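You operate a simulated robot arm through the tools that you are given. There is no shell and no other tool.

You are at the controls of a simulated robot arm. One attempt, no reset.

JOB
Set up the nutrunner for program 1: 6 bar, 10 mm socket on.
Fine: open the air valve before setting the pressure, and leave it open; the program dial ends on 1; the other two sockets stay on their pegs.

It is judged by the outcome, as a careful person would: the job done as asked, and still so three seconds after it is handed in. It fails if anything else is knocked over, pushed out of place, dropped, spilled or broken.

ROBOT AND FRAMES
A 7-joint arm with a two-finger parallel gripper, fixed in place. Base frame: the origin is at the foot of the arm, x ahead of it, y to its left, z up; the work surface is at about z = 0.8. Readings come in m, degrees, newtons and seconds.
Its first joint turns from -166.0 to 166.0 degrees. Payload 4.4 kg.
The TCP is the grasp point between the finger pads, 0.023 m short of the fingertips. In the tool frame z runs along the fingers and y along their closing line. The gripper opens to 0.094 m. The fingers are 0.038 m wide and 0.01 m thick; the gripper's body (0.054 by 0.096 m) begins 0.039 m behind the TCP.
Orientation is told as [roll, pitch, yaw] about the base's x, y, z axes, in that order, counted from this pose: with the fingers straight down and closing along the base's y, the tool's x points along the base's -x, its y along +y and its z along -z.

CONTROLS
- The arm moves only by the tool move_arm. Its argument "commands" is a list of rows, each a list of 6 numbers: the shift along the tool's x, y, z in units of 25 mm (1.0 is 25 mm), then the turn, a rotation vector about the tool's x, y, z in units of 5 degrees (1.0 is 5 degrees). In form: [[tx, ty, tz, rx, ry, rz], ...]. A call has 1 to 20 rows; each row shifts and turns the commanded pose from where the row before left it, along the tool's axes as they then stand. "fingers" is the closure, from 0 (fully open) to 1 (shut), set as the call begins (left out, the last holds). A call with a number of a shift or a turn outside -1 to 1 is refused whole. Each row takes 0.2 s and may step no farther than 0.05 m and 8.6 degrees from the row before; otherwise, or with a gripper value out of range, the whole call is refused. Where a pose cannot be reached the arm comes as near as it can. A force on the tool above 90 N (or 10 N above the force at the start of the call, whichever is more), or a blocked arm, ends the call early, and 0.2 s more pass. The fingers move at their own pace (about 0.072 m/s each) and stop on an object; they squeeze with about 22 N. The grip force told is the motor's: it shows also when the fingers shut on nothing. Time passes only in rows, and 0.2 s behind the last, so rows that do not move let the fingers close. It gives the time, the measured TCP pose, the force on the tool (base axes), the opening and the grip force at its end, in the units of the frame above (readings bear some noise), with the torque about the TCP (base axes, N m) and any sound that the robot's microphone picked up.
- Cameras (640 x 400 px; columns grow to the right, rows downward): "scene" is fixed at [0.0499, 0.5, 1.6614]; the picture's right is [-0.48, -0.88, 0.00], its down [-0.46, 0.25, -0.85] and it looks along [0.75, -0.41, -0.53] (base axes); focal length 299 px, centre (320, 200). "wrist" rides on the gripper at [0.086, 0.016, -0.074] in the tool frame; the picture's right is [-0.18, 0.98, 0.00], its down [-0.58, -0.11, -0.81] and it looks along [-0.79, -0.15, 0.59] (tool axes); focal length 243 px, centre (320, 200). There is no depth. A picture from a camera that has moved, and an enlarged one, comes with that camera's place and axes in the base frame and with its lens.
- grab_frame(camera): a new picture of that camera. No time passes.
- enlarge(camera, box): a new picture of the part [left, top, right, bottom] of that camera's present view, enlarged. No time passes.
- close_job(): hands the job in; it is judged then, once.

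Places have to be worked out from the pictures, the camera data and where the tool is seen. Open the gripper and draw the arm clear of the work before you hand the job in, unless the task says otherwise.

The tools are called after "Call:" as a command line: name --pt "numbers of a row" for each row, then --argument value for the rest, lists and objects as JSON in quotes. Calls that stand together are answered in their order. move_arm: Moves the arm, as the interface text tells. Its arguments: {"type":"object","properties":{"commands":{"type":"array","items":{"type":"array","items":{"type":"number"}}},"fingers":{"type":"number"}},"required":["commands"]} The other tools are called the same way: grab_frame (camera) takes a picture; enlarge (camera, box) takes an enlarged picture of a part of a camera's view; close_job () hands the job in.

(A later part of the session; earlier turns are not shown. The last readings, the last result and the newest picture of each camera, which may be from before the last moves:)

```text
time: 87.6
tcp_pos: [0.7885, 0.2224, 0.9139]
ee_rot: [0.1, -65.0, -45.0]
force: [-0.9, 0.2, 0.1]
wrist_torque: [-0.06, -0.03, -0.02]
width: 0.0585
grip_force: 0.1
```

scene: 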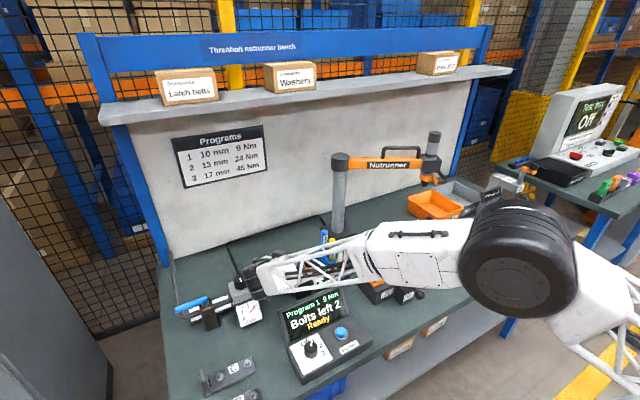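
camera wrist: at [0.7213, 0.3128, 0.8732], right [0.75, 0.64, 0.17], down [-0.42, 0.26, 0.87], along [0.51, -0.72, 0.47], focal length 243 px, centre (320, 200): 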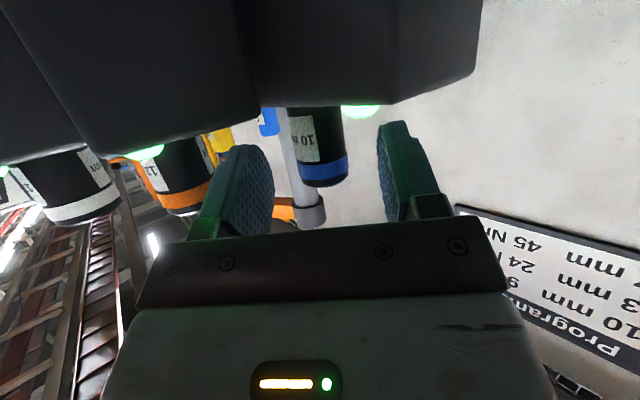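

The contact is gone. I close on the socket.

Call:
move_arm --pt "0 0 0 0 0 0" --pt "0 0 0 0 0 0" --pt "0 0 0 0 0 0" --pt "0 0 0 0 0 0" --fingers 1

Call:
enlarge --camera "wrist" --box '[200, 0, 440, 210]'

```text
time: 88.6
tcp_pos: [0.7882, 0.2225, 0.9134]
ee_rot: [0.0, -64.9, -45.1]
force: [0.0, -0.3, 0.0]
wrist_torque: [-0.03, -0.01, 0.03]
width: 0.0264
grip_force: 21.9
```

```text
1.90 times, centred on (320, 105) of wrist
camera zoom: at [0.7252, 0.3083, 0.8666], right [0.75, 0.64, 0.17], down [-0.42, 0.27, 0.87], along [0.51, -0.72, 0.47], focal length 462 px, centre (320, 381)
```

zoom: 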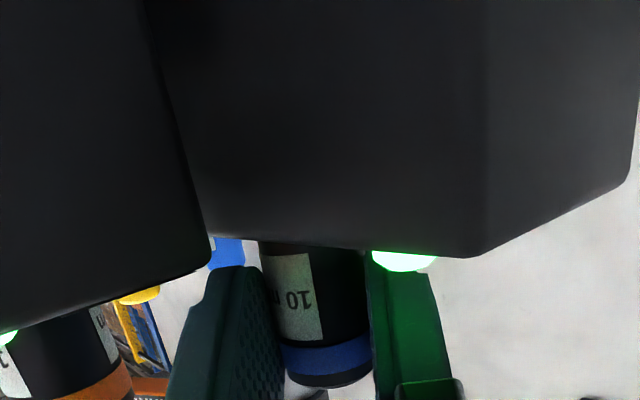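

The grip is on the socket at 26.4 mm with no side load. I lift straight up.

Call:
move_arm --pt "-0.3 0 -0.14 0 0 0" --pt "-0.5 0 -0.233 0 0 0" --pt "-0.9 0 -0.42 0 0 0" --pt "-0.9 0 -0.42 0 0 0" --pt "-0.9 0 -0.42 0 0 0" --pt "0 0 0 0 0 0"

Call:
grab_frame --camera "wrist"

Call:
grab_frame --camera "scene"

```text
time: 90.0
tcp_pos: [0.7882, 0.2232, 1.01]
ee_rot: [0.0, -65.0, -44.9]
force: [-1.0, 0.1, -1.3]
wrist_torque: [0.04, 0.02, 0.01]
width: 0.0264
grip_force: 21.8
```

```text
taken
camera wrist: at [0.7249, 0.3081, 0.9629], right [0.75, 0.64, 0.17], down [-0.42, 0.27, 0.87], along [0.51, -0.72, 0.47], focal length 243 px, centre (320, 200)
```

wrist: 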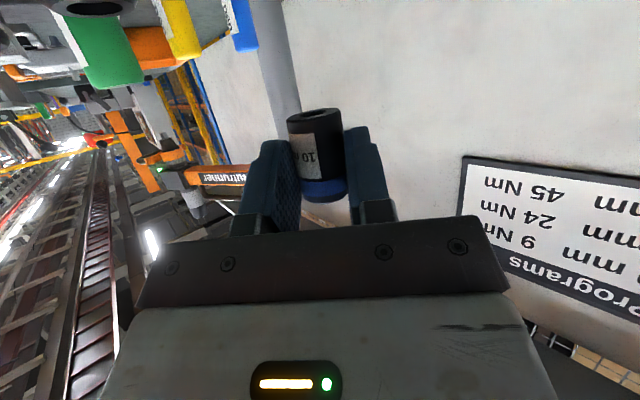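

```text
taken
```

scene: 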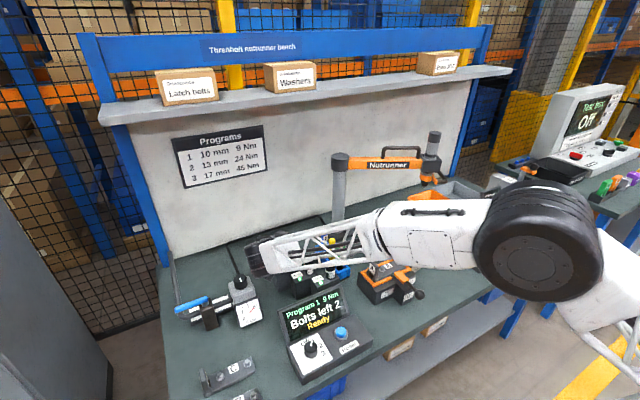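

The socket is in hand. I inspect how it sits between the pads.

Call:
enlarge --camera "wrist" --box '[240, 90, 400, 220]'

```text
3.08 times, centred on (320, 155) of wrist
camera zoom: at [0.7249, 0.3081, 0.9629], right [0.75, 0.64, 0.17], down [-0.42, 0.27, 0.87], along [0.51, -0.72, 0.47], focal length 746 px, centre (320, 338)
```

zoom: 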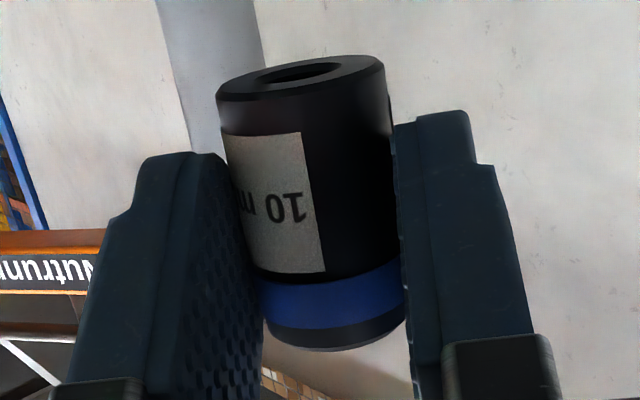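

The socket sits square and upright in the grip. The drive tip is about (0.805, -0.415, 1.034) and the vise parts below it are all under z 0.90. I retract toward the base and up first, to stay clear of the pens, the column and the boom.

Call:
move_arm --pt "0.017 -0.754 -0.825 0 0 0" --pt "0.017 -0.754 -0.825 0 0 0" --pt "0.017 -0.754 -0.825 0 0 0" --pt "0.017 -0.754 -0.825 0 0 0" --pt "0.017 -0.754 -0.825 0 0 0" --pt "0.017 -0.754 -0.825 0 0 0"

Call:
move_arm --pt "-0.293 -0.693 0.628 0 0 0" --pt "-0.293 -0.693 0.628 0 0 0" --pt "-0.293 -0.693 0.628 0 0 0" --pt "-0.293 -0.693 0.628 0 0 0" --pt "-0.293 -0.693 0.628 0 0 0" --pt "-0.293 -0.693 0.628 0 0 0" --pt "-0.293 -0.693 0.628 0 0 0" --pt "-0.293 -0.693 0.628 0 0 0" --pt "-0.293 -0.693 0.628 0 0 0" --pt "-0.293 -0.693 0.628 0 0 0"

Call:
grab_frame --camera "scene"

```text
time: 91.4
tcp_pos: [0.6262, 0.2233, 1.0603]
ee_rot: [0.1, -65.0, -44.9]
force: [0.1, 0.5, -1.1]
wrist_torque: [-0.01, -0.02, 0.02]
width: 0.0264
grip_force: 22.6
```

```text
time: 93.6
tcp_pos: [0.6293, -0.0222, 1.0604]
ee_rot: [0.1, -65.1, -44.9]
force: [0.7, 0.1, -0.5]
wrist_torque: [0.01, 0.01, -0.03]
width: 0.0266
grip_force: 21.9
```

```text
taken
```

scene: 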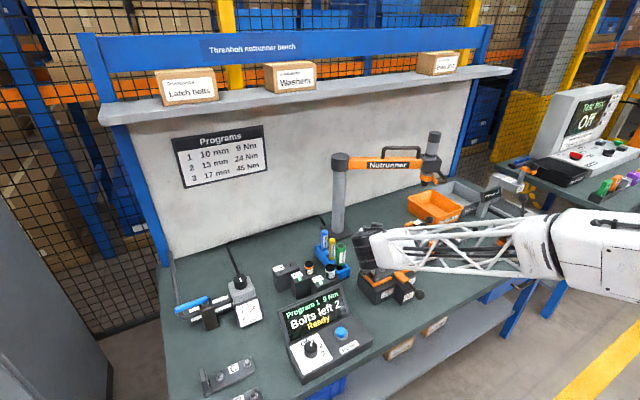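

All clear. I yaw to az -25 and continue sideways toward the nutrunner.

Call:
move_arm --pt "0 0 0 -0.906 0 -0.423" --pt "0 0 0 -0.906 0 -0.423" --pt "0 0 0 -0.906 0 -0.423" --pt "0 0 0 -0.906 0 -0.423" --pt "-0.175 -0.888 0.375 0 0 0" --pt "-0.175 -0.888 0.375 0 0 0" --pt "-0.175 -0.888 0.375 0 0 0" --pt "-0.175 -0.888 0.375 0 0 0" --pt "-0.175 -0.888 0.375 0 0 0" --pt "-0.175 -0.888 0.375 0 0 0" --pt "-0.175 -0.888 0.375 0 0 0" --pt "-0.175 -0.888 0.375 0 0 0" --pt "-0.175 -0.888 0.375 0 0 0" --pt "-0.175 -0.888 0.375 0 0 0" --pt "-0.175 -0.888 0.375 0 0 0" --pt "-0.175 -0.888 0.375 0 0 0"

Call:
grab_frame --camera "scene"

Call:
grab_frame --camera "wrist"

```text
time: 97.0
tcp_pos: [0.629, -0.3163, 1.0614]
ee_rot: [0.2, -65.1, -25.0]
force: [0.0, 1.5, -0.5]
wrist_torque: [0.0, 0.0, -0.01]
width: 0.0267
grip_force: 21.8
```

```text
taken
```

scene: 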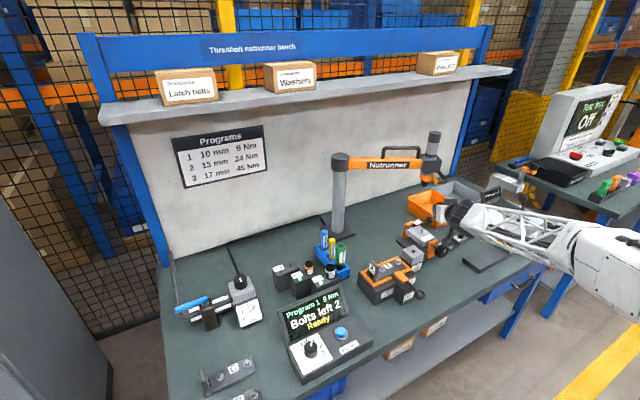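

```text
taken
camera wrist: at [0.5419, -0.2579, 1.0138], right [0.48, 0.86, 0.17], down [-0.49, 0.11, 0.87], along [0.73, -0.5, 0.47], focal length 243 px, centre (320, 200)
```

wrist: 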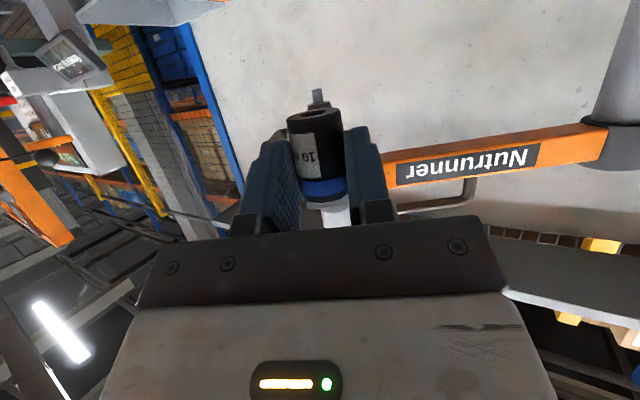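

The scene view of the nutrunner stays open, and the drive shows behind the socket in the wrist view. I lower so the socket top is below the drive tip, then look from both cameras.

Call:
move_arm --pt "0.9 0 0.42 0 0 0" --pt "0.9 0 0.42 0 0 0" --pt "0.9 0 0.42 0 0 0" --pt "0 0 0 0 0 0"

Call:
grab_frame --camera "wrist"

Call:
enlarge --camera "wrist" --box '[240, 100, 400, 220]'

Call:
enlarge --camera "scene" --box '[400, 140, 480, 230]'

```text
time: 98.0
tcp_pos: [0.6286, -0.3167, 0.9873]
ee_rot: [0.0, -65.0, -25.1]
force: [-0.3, 0.3, -0.9]
wrist_torque: [0.03, 0.01, -0.01]
width: 0.0266
grip_force: 21.8
```

```text
taken
camera wrist: at [0.5411, -0.2575, 0.9389], right [0.48, 0.86, 0.17], down [-0.49, 0.11, 0.87], along [0.73, -0.5, 0.47], focal length 243 px, centre (320, 200)
```

wrist: 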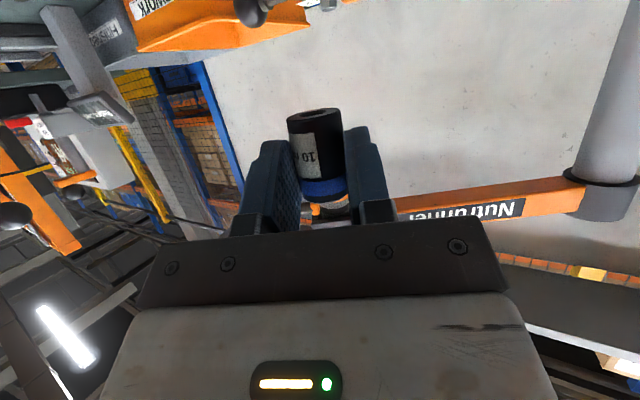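

```text
3.33 times, centred on (320, 160) of wrist
camera zoom: at [0.5411, -0.2575, 0.9389], right [0.48, 0.86, 0.17], down [-0.49, 0.11, 0.87], along [0.73, -0.5, 0.47], focal length 809 px, centre (320, 333)
```

zoom: 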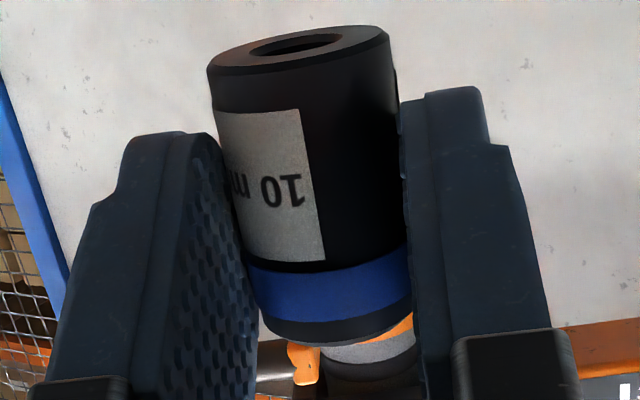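

```text
4.44 times, centred on (440, 185) of scene
camera zoom: at [0.0499, 0.5, 1.6614], right [-0.48, -0.88, 0.0], down [-0.46, 0.25, -0.85], along [0.75, -0.41, -0.53], focal length 1330 px, centre (-213, 267)
```

zoom: 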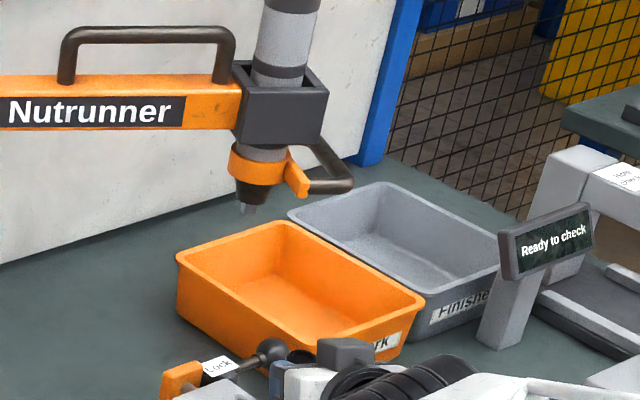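

Combining views puts the drive tip at (0.806, -0.415, 1.035). Now I check where the socket really is in the hand with a scene close-up.

Call:
enlarge --camera "scene" --box '[430, 200, 478, 230]'

```text
13.33 times, centred on (454, 215) of scene
camera zoom: at [0.0499, 0.5, 1.6614], right [-0.48, -0.88, 0.0], down [-0.46, 0.25, -0.85], along [0.75, -0.41, -0.53], focal length 3991 px, centre (-1467, 0)
```

zoom: 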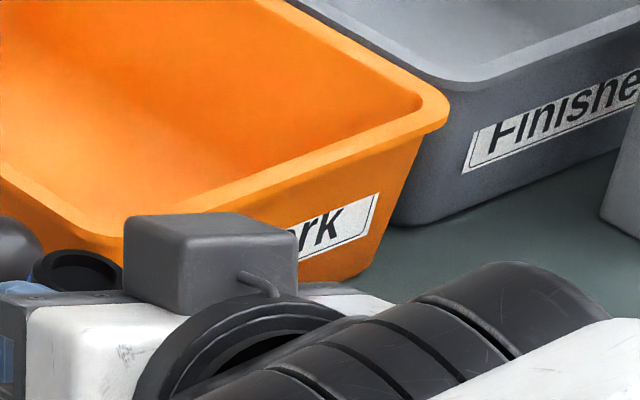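

Important finding: two views put the orange trigger tab end near (0.75, -0.41, 1.087), so it points toward -x. The final push-up must therefore come from the +y side (tool az about -65), with the hand clear of the tab. First I bring the socket low under the drive at the current heading, to check alignment from both cameras. Part way now.

Call:
move_arm --pt "-0.48 -0.0786 0.95 0 0 0" --pt "-0.48 -0.0786 0.95 0 0 0" --pt "-0.48 -0.0786 0.95 0 0 0" --pt "-0.48 -0.0786 0.95 0 0 0" --pt "-0.48 -0.0786 0.95 0 0 0"

Call:
enlarge --camera "scene" --box '[396, 150, 460, 190]'

Call:
grab_frame --camera "wrist"

Call:
enlarge --camera "scene" --box '[380, 140, 508, 220]'

```text
time: 99.2
tcp_pos: [0.7461, -0.3816, 0.991]
ee_rot: [0.1, -65.0, -25.1]
force: [0.2, 0.1, -0.8]
wrist_torque: [0.01, 0.03, -0.01]
width: 0.0264
grip_force: 21.9
```

```text
10.00 times, centred on (428, 170) of scene
camera zoom: at [0.0499, 0.5, 1.6614], right [-0.48, -0.88, 0.0], down [-0.46, 0.25, -0.85], along [0.75, -0.41, -0.53], focal length 2993 px, centre (-760, 500)
```

zoom: 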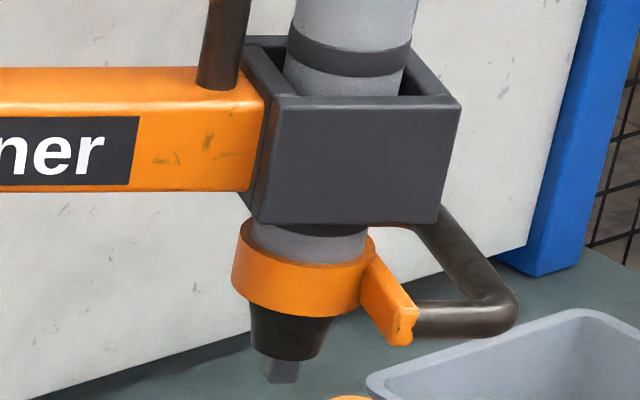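

```text
taken
camera wrist: at [0.6581, -0.3229, 0.9439], right [0.48, 0.86, 0.17], down [-0.49, 0.11, 0.87], along [0.73, -0.5, 0.47], focal length 243 px, centre (320, 200)
```

wrist: 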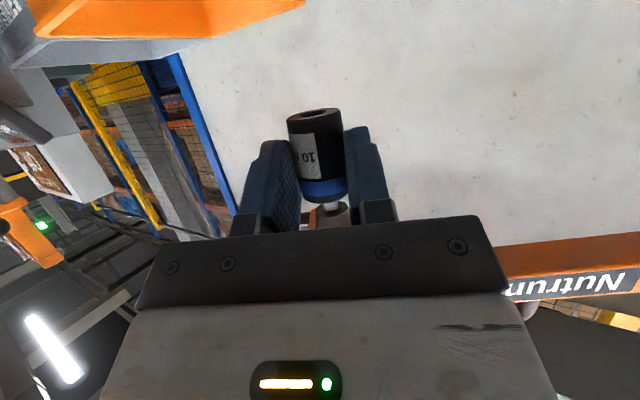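

```text
5.00 times, centred on (444, 180) of scene
camera zoom: at [0.0499, 0.5, 1.6614], right [-0.48, -0.88, 0.0], down [-0.46, 0.25, -0.85], along [0.75, -0.41, -0.53], focal length 1496 px, centre (-300, 300)
```

zoom: 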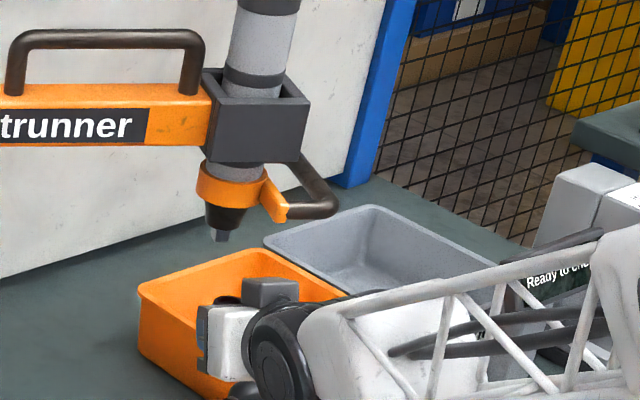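

The zoom shows the trigger tab pointing roughly at az 155 to 175, toward the base. The clear sector for the hand is therefore between the tab and the overhead boom, at approach az about 105. Before changing heading, I check lateral alignment from this one.

Call:
enlarge --camera "wrist" --box '[280, 170, 376, 230]'

Call:
enlarge --camera "scene" --box '[408, 162, 440, 182]'

```text
6.67 times, centred on (328, 200) of wrist
camera zoom: at [0.6581, -0.3229, 0.9439], right [0.48, 0.86, 0.17], down [-0.49, 0.11, 0.87], along [0.73, -0.5, 0.47], focal length 1618 px, centre (267, 200)
```

zoom: 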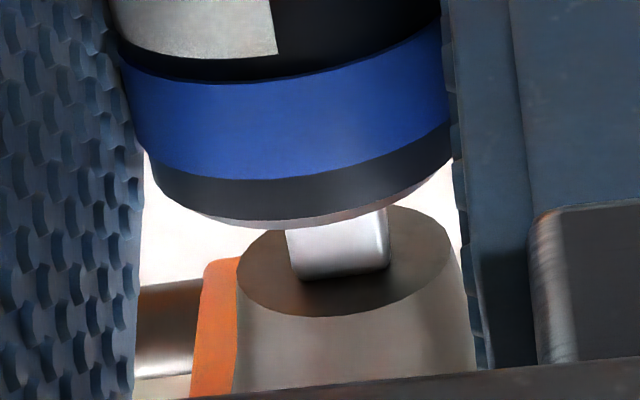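

```text
16.00 times, centred on (424, 172) of scene
camera zoom: at [0.0499, 0.5, 1.6614], right [-0.48, -0.88, 0.0], down [-0.46, 0.25, -0.85], along [0.75, -0.41, -0.53], focal length 4789 px, centre (-1344, 648)
```

zoom: 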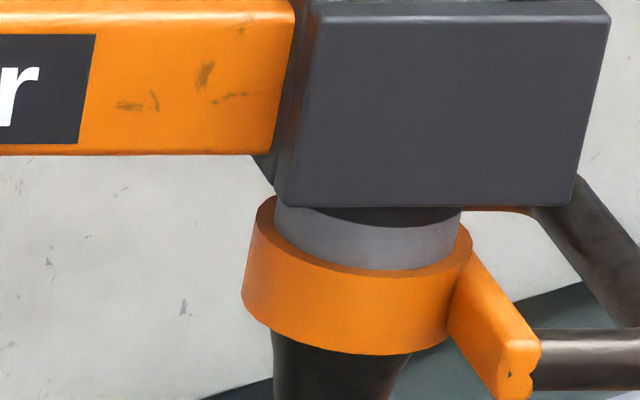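

The drive shows clearly above the socket rim. From this view the nutrunner axis refines to about (0.8085, -0.4165). I rotate the hand to heading az -75, staying below the nutrunner, and back off to the +y side.

Call:
move_arm --pt "0 0 -0.5 0.906 0 0.423" --pt "0 0 -0.5 0.906 0 0.423" --pt "0 0 0 0.906 0 0.423" --pt "0 0 0 0.906 0 0.423" --pt "0 0 0 0.906 0 0.423" --pt "0 0 0 0.906 0 0.423" --pt "0 0 0 0.906 0 0.423" --pt "0 0 0 0.906 0 0.423" --pt "0 0 0 0.906 0 0.423" --pt "0 0 0 0.906 0 0.423"

Call:
grab_frame --camera "scene"

Call:
grab_frame --camera "wrist"

```text
time: 101.4
tcp_pos: [0.7245, -0.37, 1.0001]
ee_rot: [0.0, -65.0, -75.0]
force: [0.1, 0.1, -0.8]
wrist_torque: [-0.01, 0.08, 0.01]
width: 0.0266
grip_force: 22.0
```

```text
taken
```

scene: 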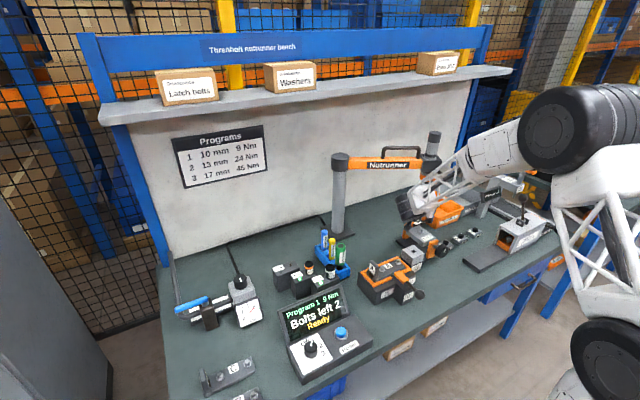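

```text
taken
camera wrist: at [0.7136, -0.2657, 0.9528], right [0.97, 0.18, 0.17], down [-0.23, 0.44, 0.87], along [0.08, -0.88, 0.47], focal length 243 px, centre (320, 200)
```

wrist: 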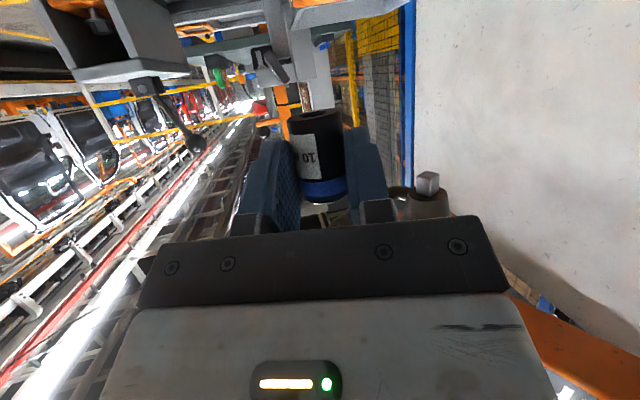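

The arm stays clear of the boom, and the drive shows well from here. I zoom in for a precise fix.

Call:
enlarge --camera "wrist" --box '[384, 165, 464, 215]'

Call:
enlarge --camera "scene" --box '[390, 140, 486, 220]'

```text
8.00 times, centred on (424, 190) of wrist
camera zoom: at [0.7136, -0.2657, 0.9528], right [0.97, 0.18, 0.17], down [-0.23, 0.44, 0.87], along [0.08, -0.88, 0.47], focal length 1941 px, centre (-512, 280)
```

zoom: 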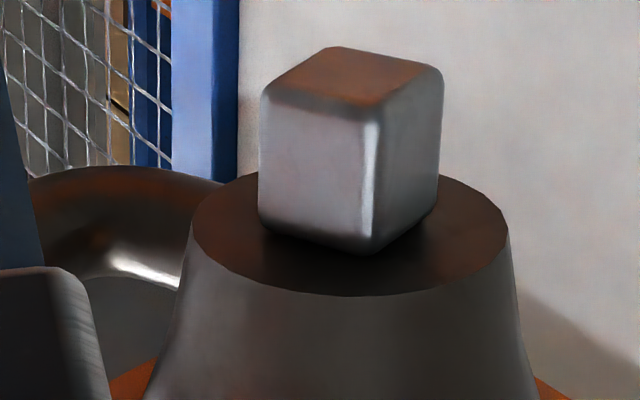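

```text
5.00 times, centred on (438, 180) of scene
camera zoom: at [0.0499, 0.5, 1.6614], right [-0.48, -0.88, 0.0], down [-0.46, 0.25, -0.85], along [0.75, -0.41, -0.53], focal length 1496 px, centre (-270, 300)
```

zoom: 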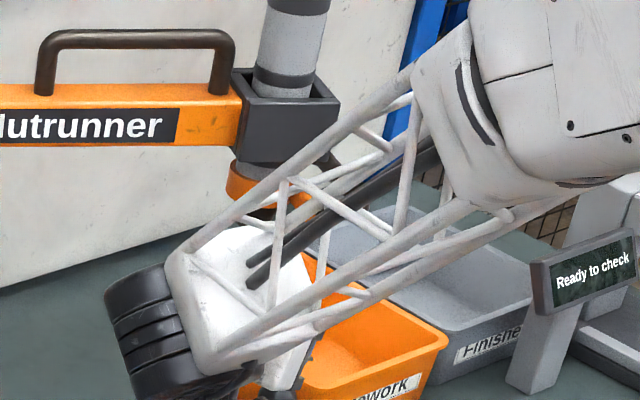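

Call:
move_arm --pt "0.09 0.927 0.17 0 0 0" --pt "0.023 0.927 0.17 0 0 0" --pt "0.023 0.927 0.17 0 0 0" --pt "0 0 0 0 0 0"

Call:
grab_frame --camera "wrist"

Call:
enlarge --camera "wrist" --box '[280, 165, 376, 225]'

Call:
grab_frame --camera "scene"

```text
time: 102.4
tcp_pos: [0.7957, -0.3618, 0.9918]
ee_rot: [0.0, -65.1, -74.9]
force: [-0.1, -1.0, -1.2]
wrist_torque: [-0.03, -0.02, 0.0]
width: 0.0265
grip_force: 22.4
```

```text
taken
camera wrist: at [0.7834, -0.257, 0.9451], right [0.97, 0.18, 0.17], down [-0.23, 0.44, 0.87], along [0.08, -0.88, 0.47], focal length 243 px, centre (320, 200)
```

wrist: 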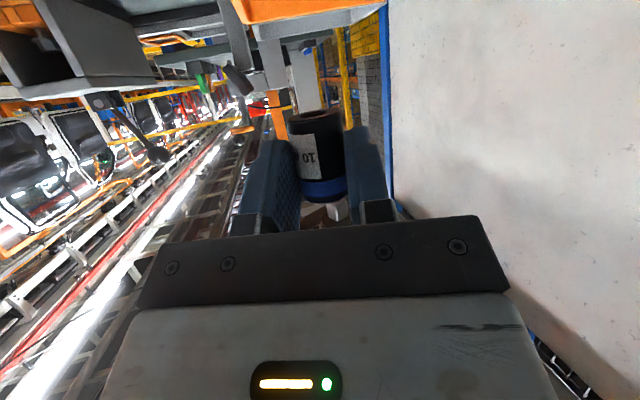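

```text
6.67 times, centred on (328, 195) of wrist
camera zoom: at [0.7834, -0.257, 0.9451], right [0.97, 0.18, 0.17], down [-0.23, 0.44, 0.87], along [0.08, -0.88, 0.47], focal length 1618 px, centre (267, 233)
```

zoom: 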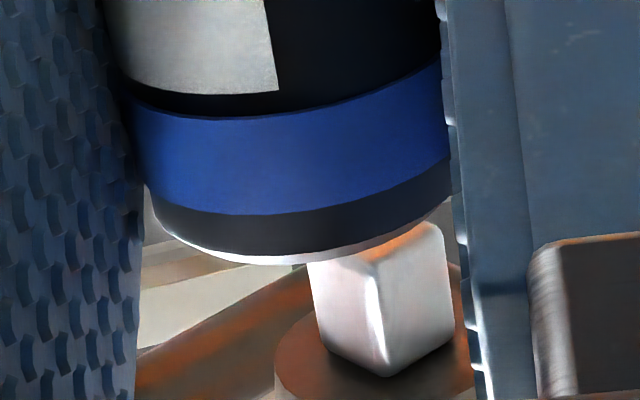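

```text
taken
```

scene: 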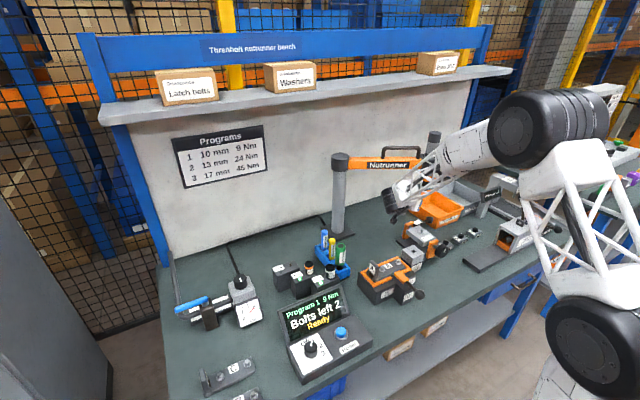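

Call:
enlarge --camera "scene" --box '[380, 150, 460, 220]'

```text
5.71 times, centred on (420, 185) of scene
camera zoom: at [0.0499, 0.5, 1.6614], right [-0.48, -0.88, 0.0], down [-0.46, 0.25, -0.85], along [0.75, -0.41, -0.53], focal length 1710 px, centre (-251, 286)
```

zoom: 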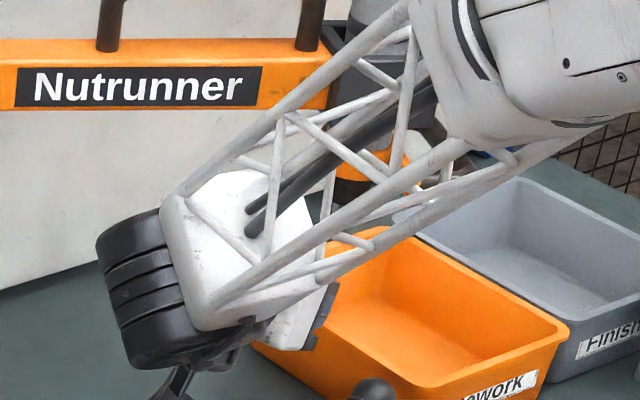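

The nutrunner axis resolves to about (0.811, -0.418) from two headings, and the socket's top centre is about 16 mm ahead of the TCP. I move forward under the drive, still below it.

Call:
move_arm --pt "-0.36 0.01 0.77 0 0 0" --pt "-0.36 0.01 0.77 0 0 0" --pt "0 0 0 0 0 0"

Call:
enlarge --camera "wrist" --box '[272, 160, 384, 230]'

Call:
enlarge --camera "scene" --box '[380, 140, 460, 210]'

```text
time: 103.2
tcp_pos: [0.8065, -0.4033, 0.9924]
ee_rot: [0.1, -65.0, -75.1]
force: [0.0, -0.8, -1.0]
wrist_torque: [-0.01, 0.01, 0.04]
width: 0.0266
grip_force: 22.2
```

```text
5.71 times, centred on (328, 195) of wrist
camera zoom: at [0.7953, -0.2983, 0.9455], right [0.97, 0.18, 0.17], down [-0.23, 0.44, 0.87], along [0.08, -0.88, 0.47], focal length 1386 px, centre (274, 229)
```

zoom: 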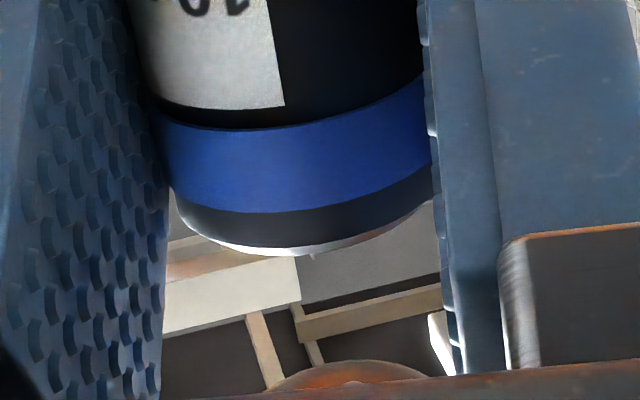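

```text
5.71 times, centred on (420, 175) of scene
camera zoom: at [0.0499, 0.5, 1.6614], right [-0.48, -0.88, 0.0], down [-0.46, 0.25, -0.85], along [0.75, -0.41, -0.53], focal length 1710 px, centre (-251, 343)
```

zoom: 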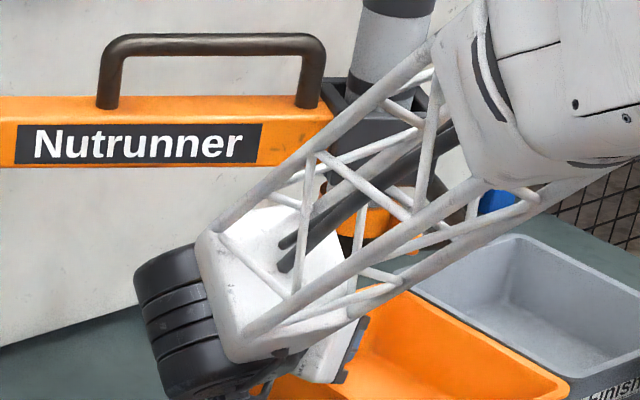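

The rusty arc at the bottom of the view is the drive tip's underside, laterally centred to within a millimetre. I raise 26 mm so the socket top comes just under the tip, and check for contact and alignment.

Call:
move_arm --pt "-0.3 0 -0.14 0 0 0" --pt "-0.3 0 -0.14 0 0 0" --pt "-0.3 0 -0.14 0 0 0" --pt "0 0 0 0 0 0"

Call:
enlarge --camera "wrist" --box '[272, 160, 384, 230]'

```text
time: 104.2
tcp_pos: [0.8072, -0.4033, 1.0175]
ee_rot: [0.1, -65.0, -75.0]
force: [-0.1, 0.7, -2.0]
wrist_torque: [0.03, 0.01, 0.01]
width: 0.0266
grip_force: 22.0
```

```text
5.71 times, centred on (328, 195) of wrist
camera zoom: at [0.7949, -0.2982, 0.9697], right [0.97, 0.18, 0.17], down [-0.23, 0.44, 0.87], along [0.08, -0.88, 0.47], focal length 1386 px, centre (274, 229)
```

zoom: 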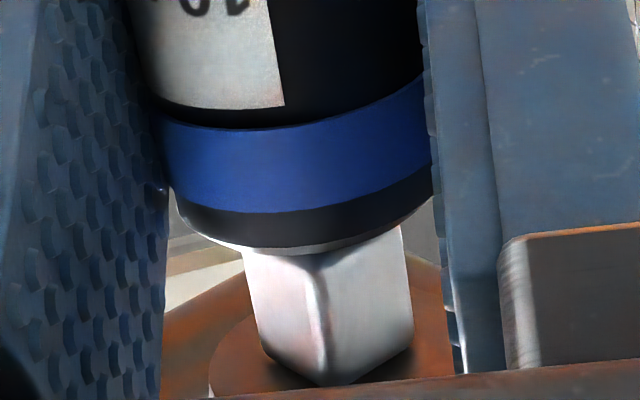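

The drive sits directly behind the rim, lateral error under 1 mm, with a gap of about 4 mm. I raise in small steps and watch the force.

Call:
move_arm --pt "-0.0725 0.03 -0.0338 0 0 0" --pt "-0.0725 0 -0.0338 0 0 0" --pt "0 0 0 0 0 0"

Call:
move_arm --pt "-0.0725 0 -0.0338 0 0 0" --pt "0 0 0 0 0 0"

Call:
enlarge --camera "wrist" --box '[272, 160, 384, 230]'

```text
time: 105.0
tcp_pos: [0.8067, -0.4034, 1.0192]
ee_rot: [0.0, -64.9, -75.0]
force: [-2.0, -2.2, -18.0]
wrist_torque: [0.24, 0.13, -0.03]
width: 0.0268
grip_force: 21.8
```

```text
time: 105.6
tcp_pos: [0.8075, -0.4033, 1.0236]
ee_rot: [0.0, -65.0, -74.8]
force: [0.0, 1.1, -18.0]
wrist_torque: [0.33, 0.1, 0.02]
width: 0.0266
grip_force: 21.8
```

```text
5.71 times, centred on (328, 195) of wrist
camera zoom: at [0.7955, -0.2983, 0.9753], right [0.97, 0.18, 0.17], down [-0.23, 0.44, 0.87], along [0.08, -0.88, 0.47], focal length 1386 px, centre (274, 229)
```

zoom: 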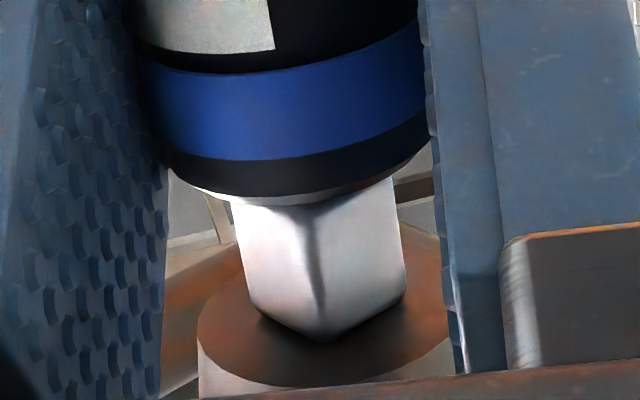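

Contact came early at 18 N, and the socket slid about 5 mm down in the grip. The geometry says the socket is a few millimetres too far forward relative to the drive. I lower 8 mm and re-measure.

Call:
move_arm --pt "0.145 0 0.0676 0 0 0" --pt "0.145 0 0.0676 0 0 0" --pt "0.0725 0 0.0338 0 0 0" --pt "0 0 0 0 0 0"

Call:
enlarge --camera "wrist" --box '[272, 150, 384, 220]'

Call:
enlarge --camera "wrist" --box '[240, 90, 400, 220]'

```text
time: 106.6
tcp_pos: [0.8074, -0.4028, 1.0141]
ee_rot: [0.1, -65.0, -75.0]
force: [0.0, -1.3, 4.4]
wrist_torque: [-0.14, -0.05, -0.02]
width: 0.0266
grip_force: 22.0
```

```text
5.71 times, centred on (328, 185) of wrist
camera zoom: at [0.7954, -0.2982, 0.9662], right [0.97, 0.18, 0.17], down [-0.23, 0.44, 0.87], along [0.08, -0.88, 0.47], focal length 1386 px, centre (274, 286)
```

zoom: 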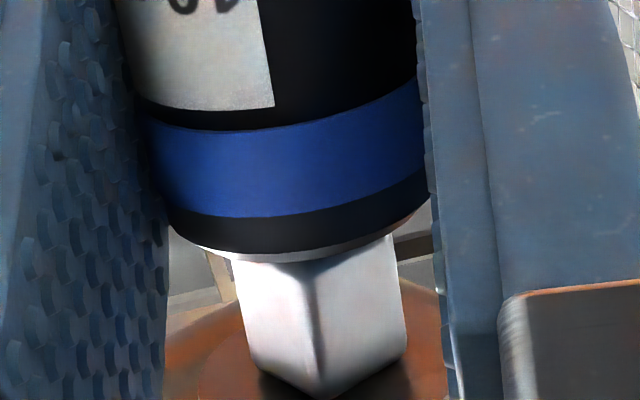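

```text
3.08 times, centred on (320, 155) of wrist
camera zoom: at [0.7954, -0.2982, 0.9662], right [0.97, 0.18, 0.17], down [-0.23, 0.44, 0.87], along [0.08, -0.88, 0.47], focal length 746 px, centre (320, 338)
```

zoom: 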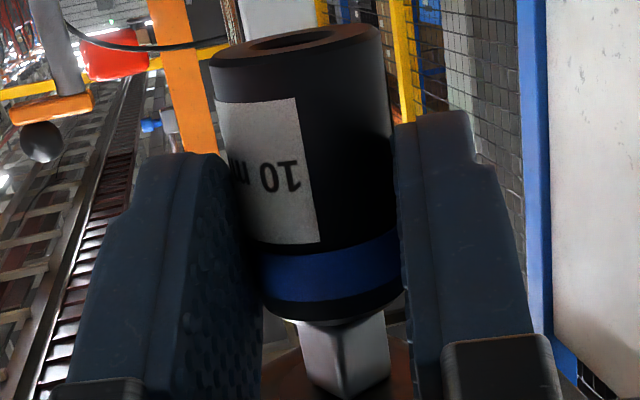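

The force now reads +4.4 N and the drive looks the same relative to the hand although I lowered 9 mm, so the nutrunner may have come down with the socket. I check the nutrunner's height in the scene view.

Call:
enlarge --camera "scene" --box '[380, 120, 476, 190]'

Call:
enlarge --camera "wrist" --box '[304, 180, 360, 215]'

```text
5.71 times, centred on (428, 155) of scene
camera zoom: at [0.0499, 0.5, 1.6614], right [-0.48, -0.88, 0.0], down [-0.46, 0.25, -0.85], along [0.75, -0.41, -0.53], focal length 1710 px, centre (-297, 457)
```

zoom: 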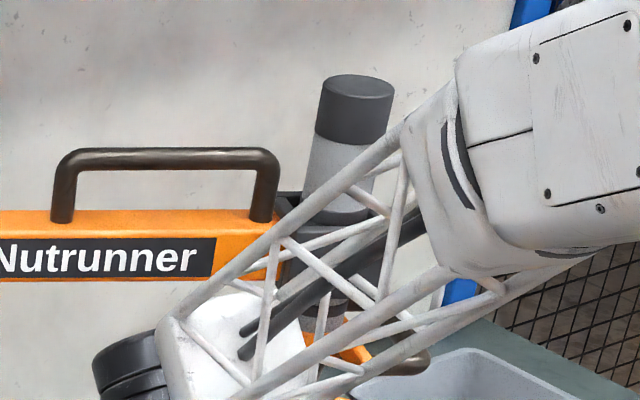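

```text
11.43 times, centred on (332, 198) of wrist
camera zoom: at [0.7954, -0.2982, 0.9662], right [0.97, 0.18, 0.17], down [-0.23, 0.44, 0.87], along [0.08, -0.88, 0.47], focal length 2773 px, centre (183, 229)
```

zoom: 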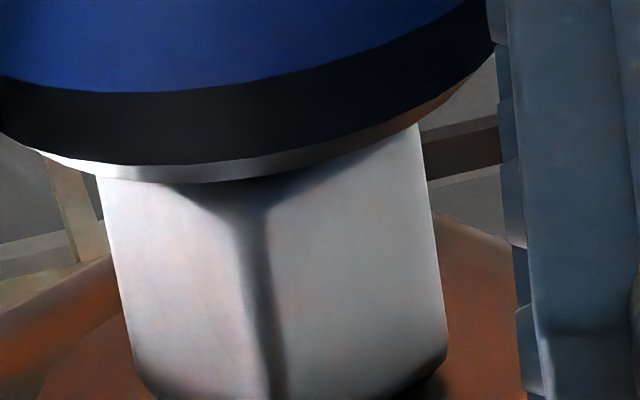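

The nutrunner has come down about 10 mm with the socket while the hand reads a slight pull, so the two seem coupled. I lower another 5 mm and see whether the pull grows or they part.

Call:
move_arm --pt "0.09 0 0.042 0 0 0" --pt "0.09 0 0.042 0 0 0" --pt "0 0 0 0 0 0"

Call:
enlarge --camera "wrist" --box '[272, 150, 384, 220]'

Call:
enlarge --camera "scene" --box '[380, 120, 476, 190]'

```text
time: 107.4
tcp_pos: [0.8074, -0.4023, 1.0074]
ee_rot: [0.1, -64.9, -75.0]
force: [-0.5, 3.9, 3.8]
wrist_torque: [0.05, -0.03, 0.0]
width: 0.0265
grip_force: 21.6
```

```text
5.71 times, centred on (328, 185) of wrist
camera zoom: at [0.7955, -0.2983, 0.9606], right [0.97, 0.18, 0.17], down [-0.23, 0.44, 0.87], along [0.08, -0.88, 0.47], focal length 1386 px, centre (274, 286)
```

zoom: 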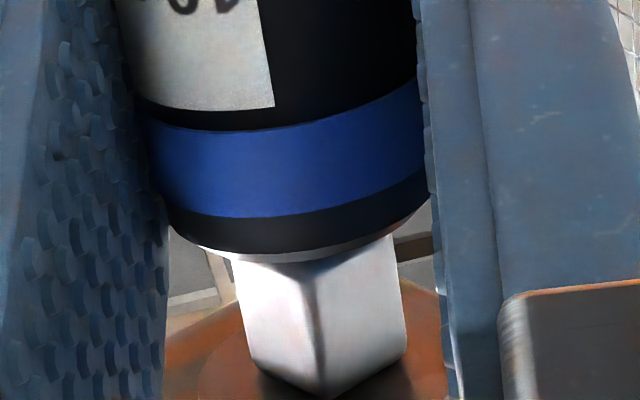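

```text
5.71 times, centred on (428, 155) of scene
camera zoom: at [0.0499, 0.5, 1.6614], right [-0.48, -0.88, 0.0], down [-0.46, 0.25, -0.85], along [0.75, -0.41, -0.53], focal length 1710 px, centre (-297, 457)
```

zoom: 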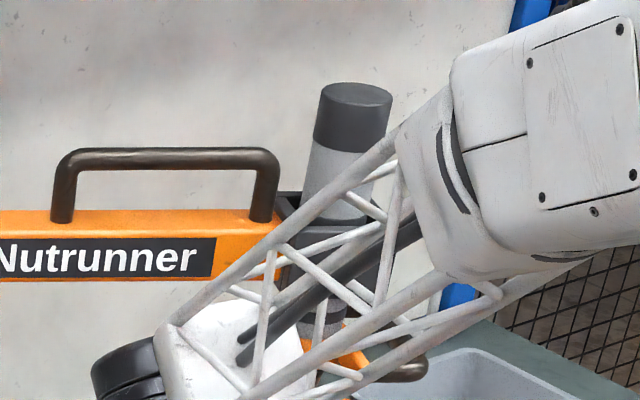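

The nutrunner follows rigidly with a small steady pull, like a balancer. The socket is therefore captured on the drive rather than just touching it. I raise back to the nutrunner's rest height and check the force and the console before any release.

Call:
move_arm --pt "-0.145 0 -0.0676 0 0 0" --pt "-0.145 0 -0.0676 0 0 0" --pt "-0.145 0 -0.0676 0 0 0" --pt "0 0 0 0 0 0"

Call:
enlarge --camera "wrist" --box '[272, 150, 384, 220]'

Call:
enlarge --camera "scene" --box '[260, 240, 388, 350]'

Call:
enlarge --camera "scene" --box '[380, 120, 476, 190]'

```text
time: 108.4
tcp_pos: [0.8086, -0.4032, 1.0196]
ee_rot: [0.1, -65.0, -75.0]
force: [1.4, 4.1, 4.1]
wrist_torque: [0.06, -0.09, 0.03]
width: 0.0265
grip_force: 21.9
```

```text
5.71 times, centred on (328, 185) of wrist
camera zoom: at [0.7955, -0.2984, 0.973], right [0.97, 0.18, 0.17], down [-0.23, 0.44, 0.87], along [0.08, -0.88, 0.47], focal length 1386 px, centre (274, 286)
```

zoom: 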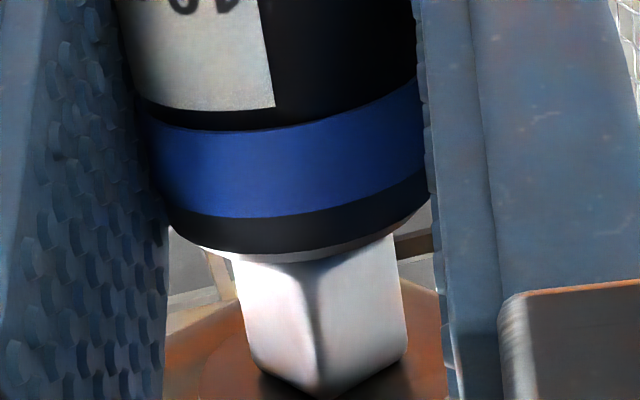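

```text
3.64 times, centred on (324, 295) of scene
camera zoom: at [0.0499, 0.5, 1.6614], right [-0.48, -0.88, 0.0], down [-0.46, 0.25, -0.85], along [0.75, -0.41, -0.53], focal length 1088 px, centre (306, -146)
```

zoom: 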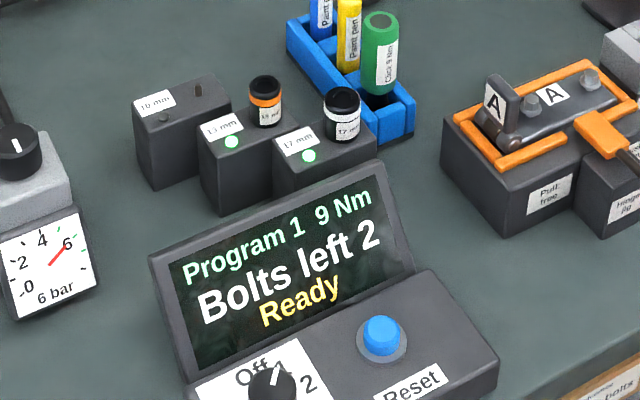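

```text
5.71 times, centred on (428, 155) of scene
camera zoom: at [0.0499, 0.5, 1.6614], right [-0.48, -0.88, 0.0], down [-0.46, 0.25, -0.85], along [0.75, -0.41, -0.53], focal length 1710 px, centre (-297, 457)
```

zoom: 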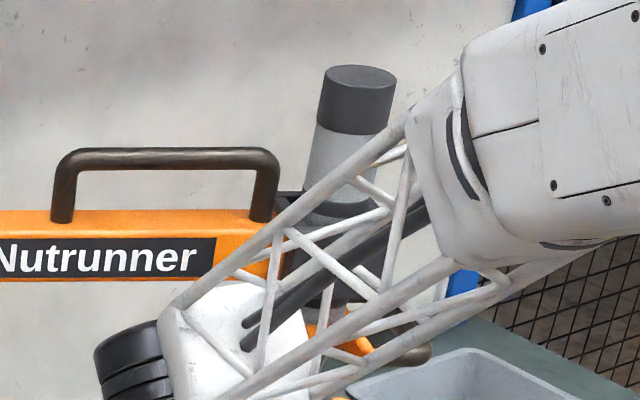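

The nutrunner rose with the hand to its rest height, still showing only the balancer's pull. A 5 to 6 N pull with almost no side load means the socket is held by the drive, well above its own weight. I open the fingers slightly and check that it stays.

Call:
move_arm --pt "0 0 0 0 0 0" --fingers 0.66

Call:
grab_frame --camera "wrist"

Call:
enlarge --camera "wrist" --box '[240, 90, 400, 220]'

```text
time: 108.8
tcp_pos: [0.8077, -0.4035, 1.0201]
ee_rot: [0.0, -65.0, -75.0]
force: [0.0, 0.3, -0.9]
wrist_torque: [0.04, 0.01, -0.02]
width: 0.0321
grip_force: 0.1
```

```text
taken
camera wrist: at [0.7953, -0.2986, 0.9725], right [0.97, 0.18, 0.17], down [-0.23, 0.44, 0.87], along [0.08, -0.88, 0.47], focal length 243 px, centre (320, 200)
```

wrist: 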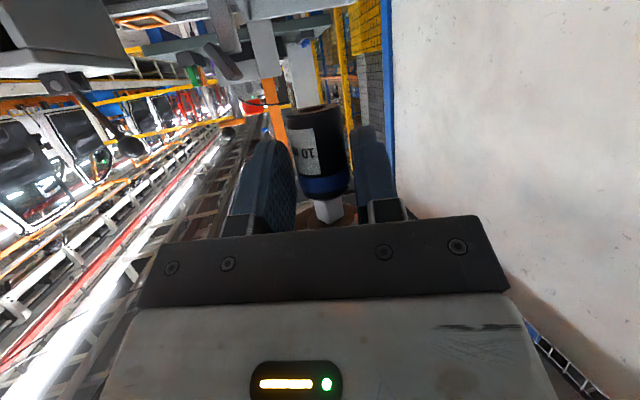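

```text
3.08 times, centred on (320, 155) of wrist
camera zoom: at [0.7953, -0.2986, 0.9725], right [0.97, 0.18, 0.17], down [-0.23, 0.44, 0.87], along [0.08, -0.88, 0.47], focal length 746 px, centre (320, 338)
```

zoom: 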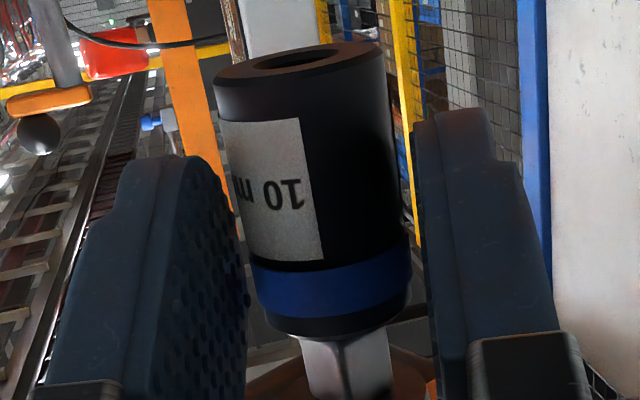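

The socket stays hanging on the drive with the fingers off it. I open wider and back straight out horizontally.

Call:
move_arm --pt "0 0 0 0 0 0" --pt "0 0 0 0 0 0" --pt "0.338 0 -0.725 0 0 0" --pt "0.338 0 -0.725 0 0 0" --pt "0.338 0 -0.725 0 0 0" --pt "0.338 0 -0.725 0 0 0" --pt "0.338 0 -0.725 0 0 0" --fingers 0.45

Call:
grab_frame --camera "wrist"

Call:
enlarge --camera "wrist" --box '[270, 100, 400, 220]'

Call:
enlarge --camera "scene" --box '[380, 120, 476, 190]'

```text
time: 110.4
tcp_pos: [0.783, -0.308, 1.0198]
ee_rot: [0.1, -65.1, -75.0]
force: [1.0, -0.4, 0.5]
wrist_torque: [0.0, -0.01, 0.01]
width: 0.0515
grip_force: 0.0
```

```text
taken
camera wrist: at [0.771, -0.2018, 0.9721], right [0.97, 0.18, 0.17], down [-0.23, 0.44, 0.87], along [0.08, -0.88, 0.47], focal length 243 px, centre (320, 200)
```

wrist: 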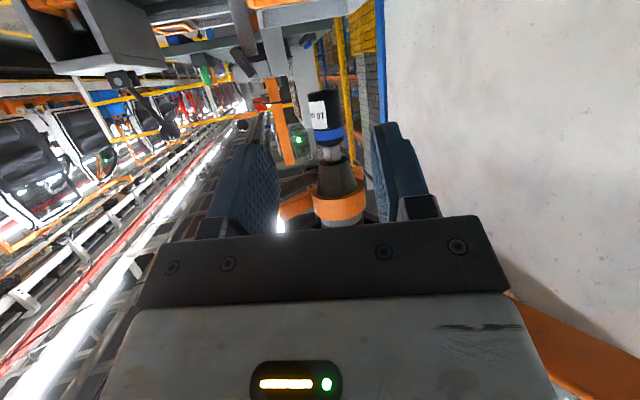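

```text
3.33 times, centred on (335, 160) of wrist
camera zoom: at [0.771, -0.2018, 0.9721], right [0.97, 0.18, 0.17], down [-0.23, 0.44, 0.87], along [0.08, -0.88, 0.47], focal length 809 px, centre (270, 333)
```

zoom: 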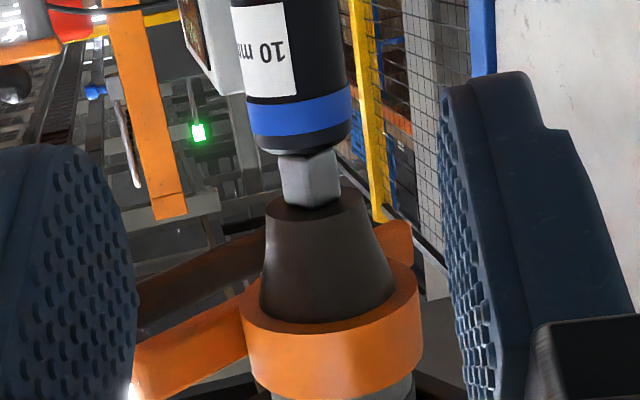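

```text
5.71 times, centred on (428, 155) of scene
camera zoom: at [0.0499, 0.5, 1.6614], right [-0.48, -0.88, 0.0], down [-0.46, 0.25, -0.85], along [0.75, -0.41, -0.53], focal length 1710 px, centre (-297, 457)
```

zoom: 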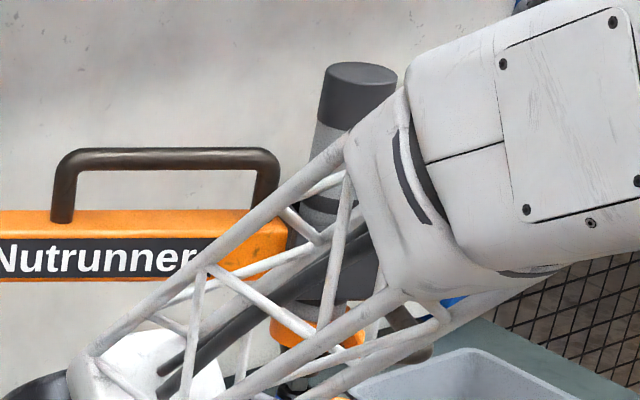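

Call:
enlarge --camera "wrist" --box '[304, 120, 364, 180]'

```text
6.67 times, centred on (334, 150) of wrist
camera zoom: at [0.771, -0.2018, 0.9721], right [0.97, 0.18, 0.17], down [-0.23, 0.44, 0.87], along [0.08, -0.88, 0.47], focal length 1618 px, centre (227, 533)
```

zoom: 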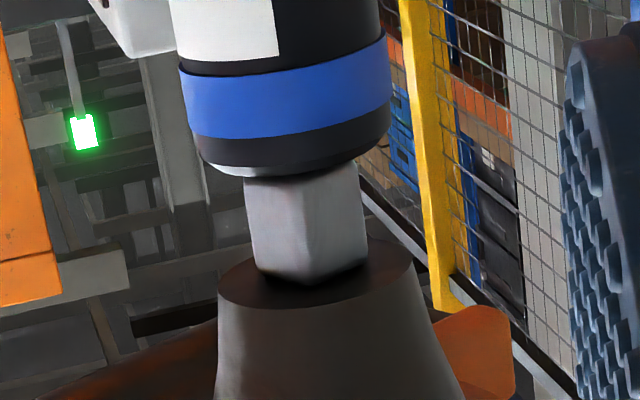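

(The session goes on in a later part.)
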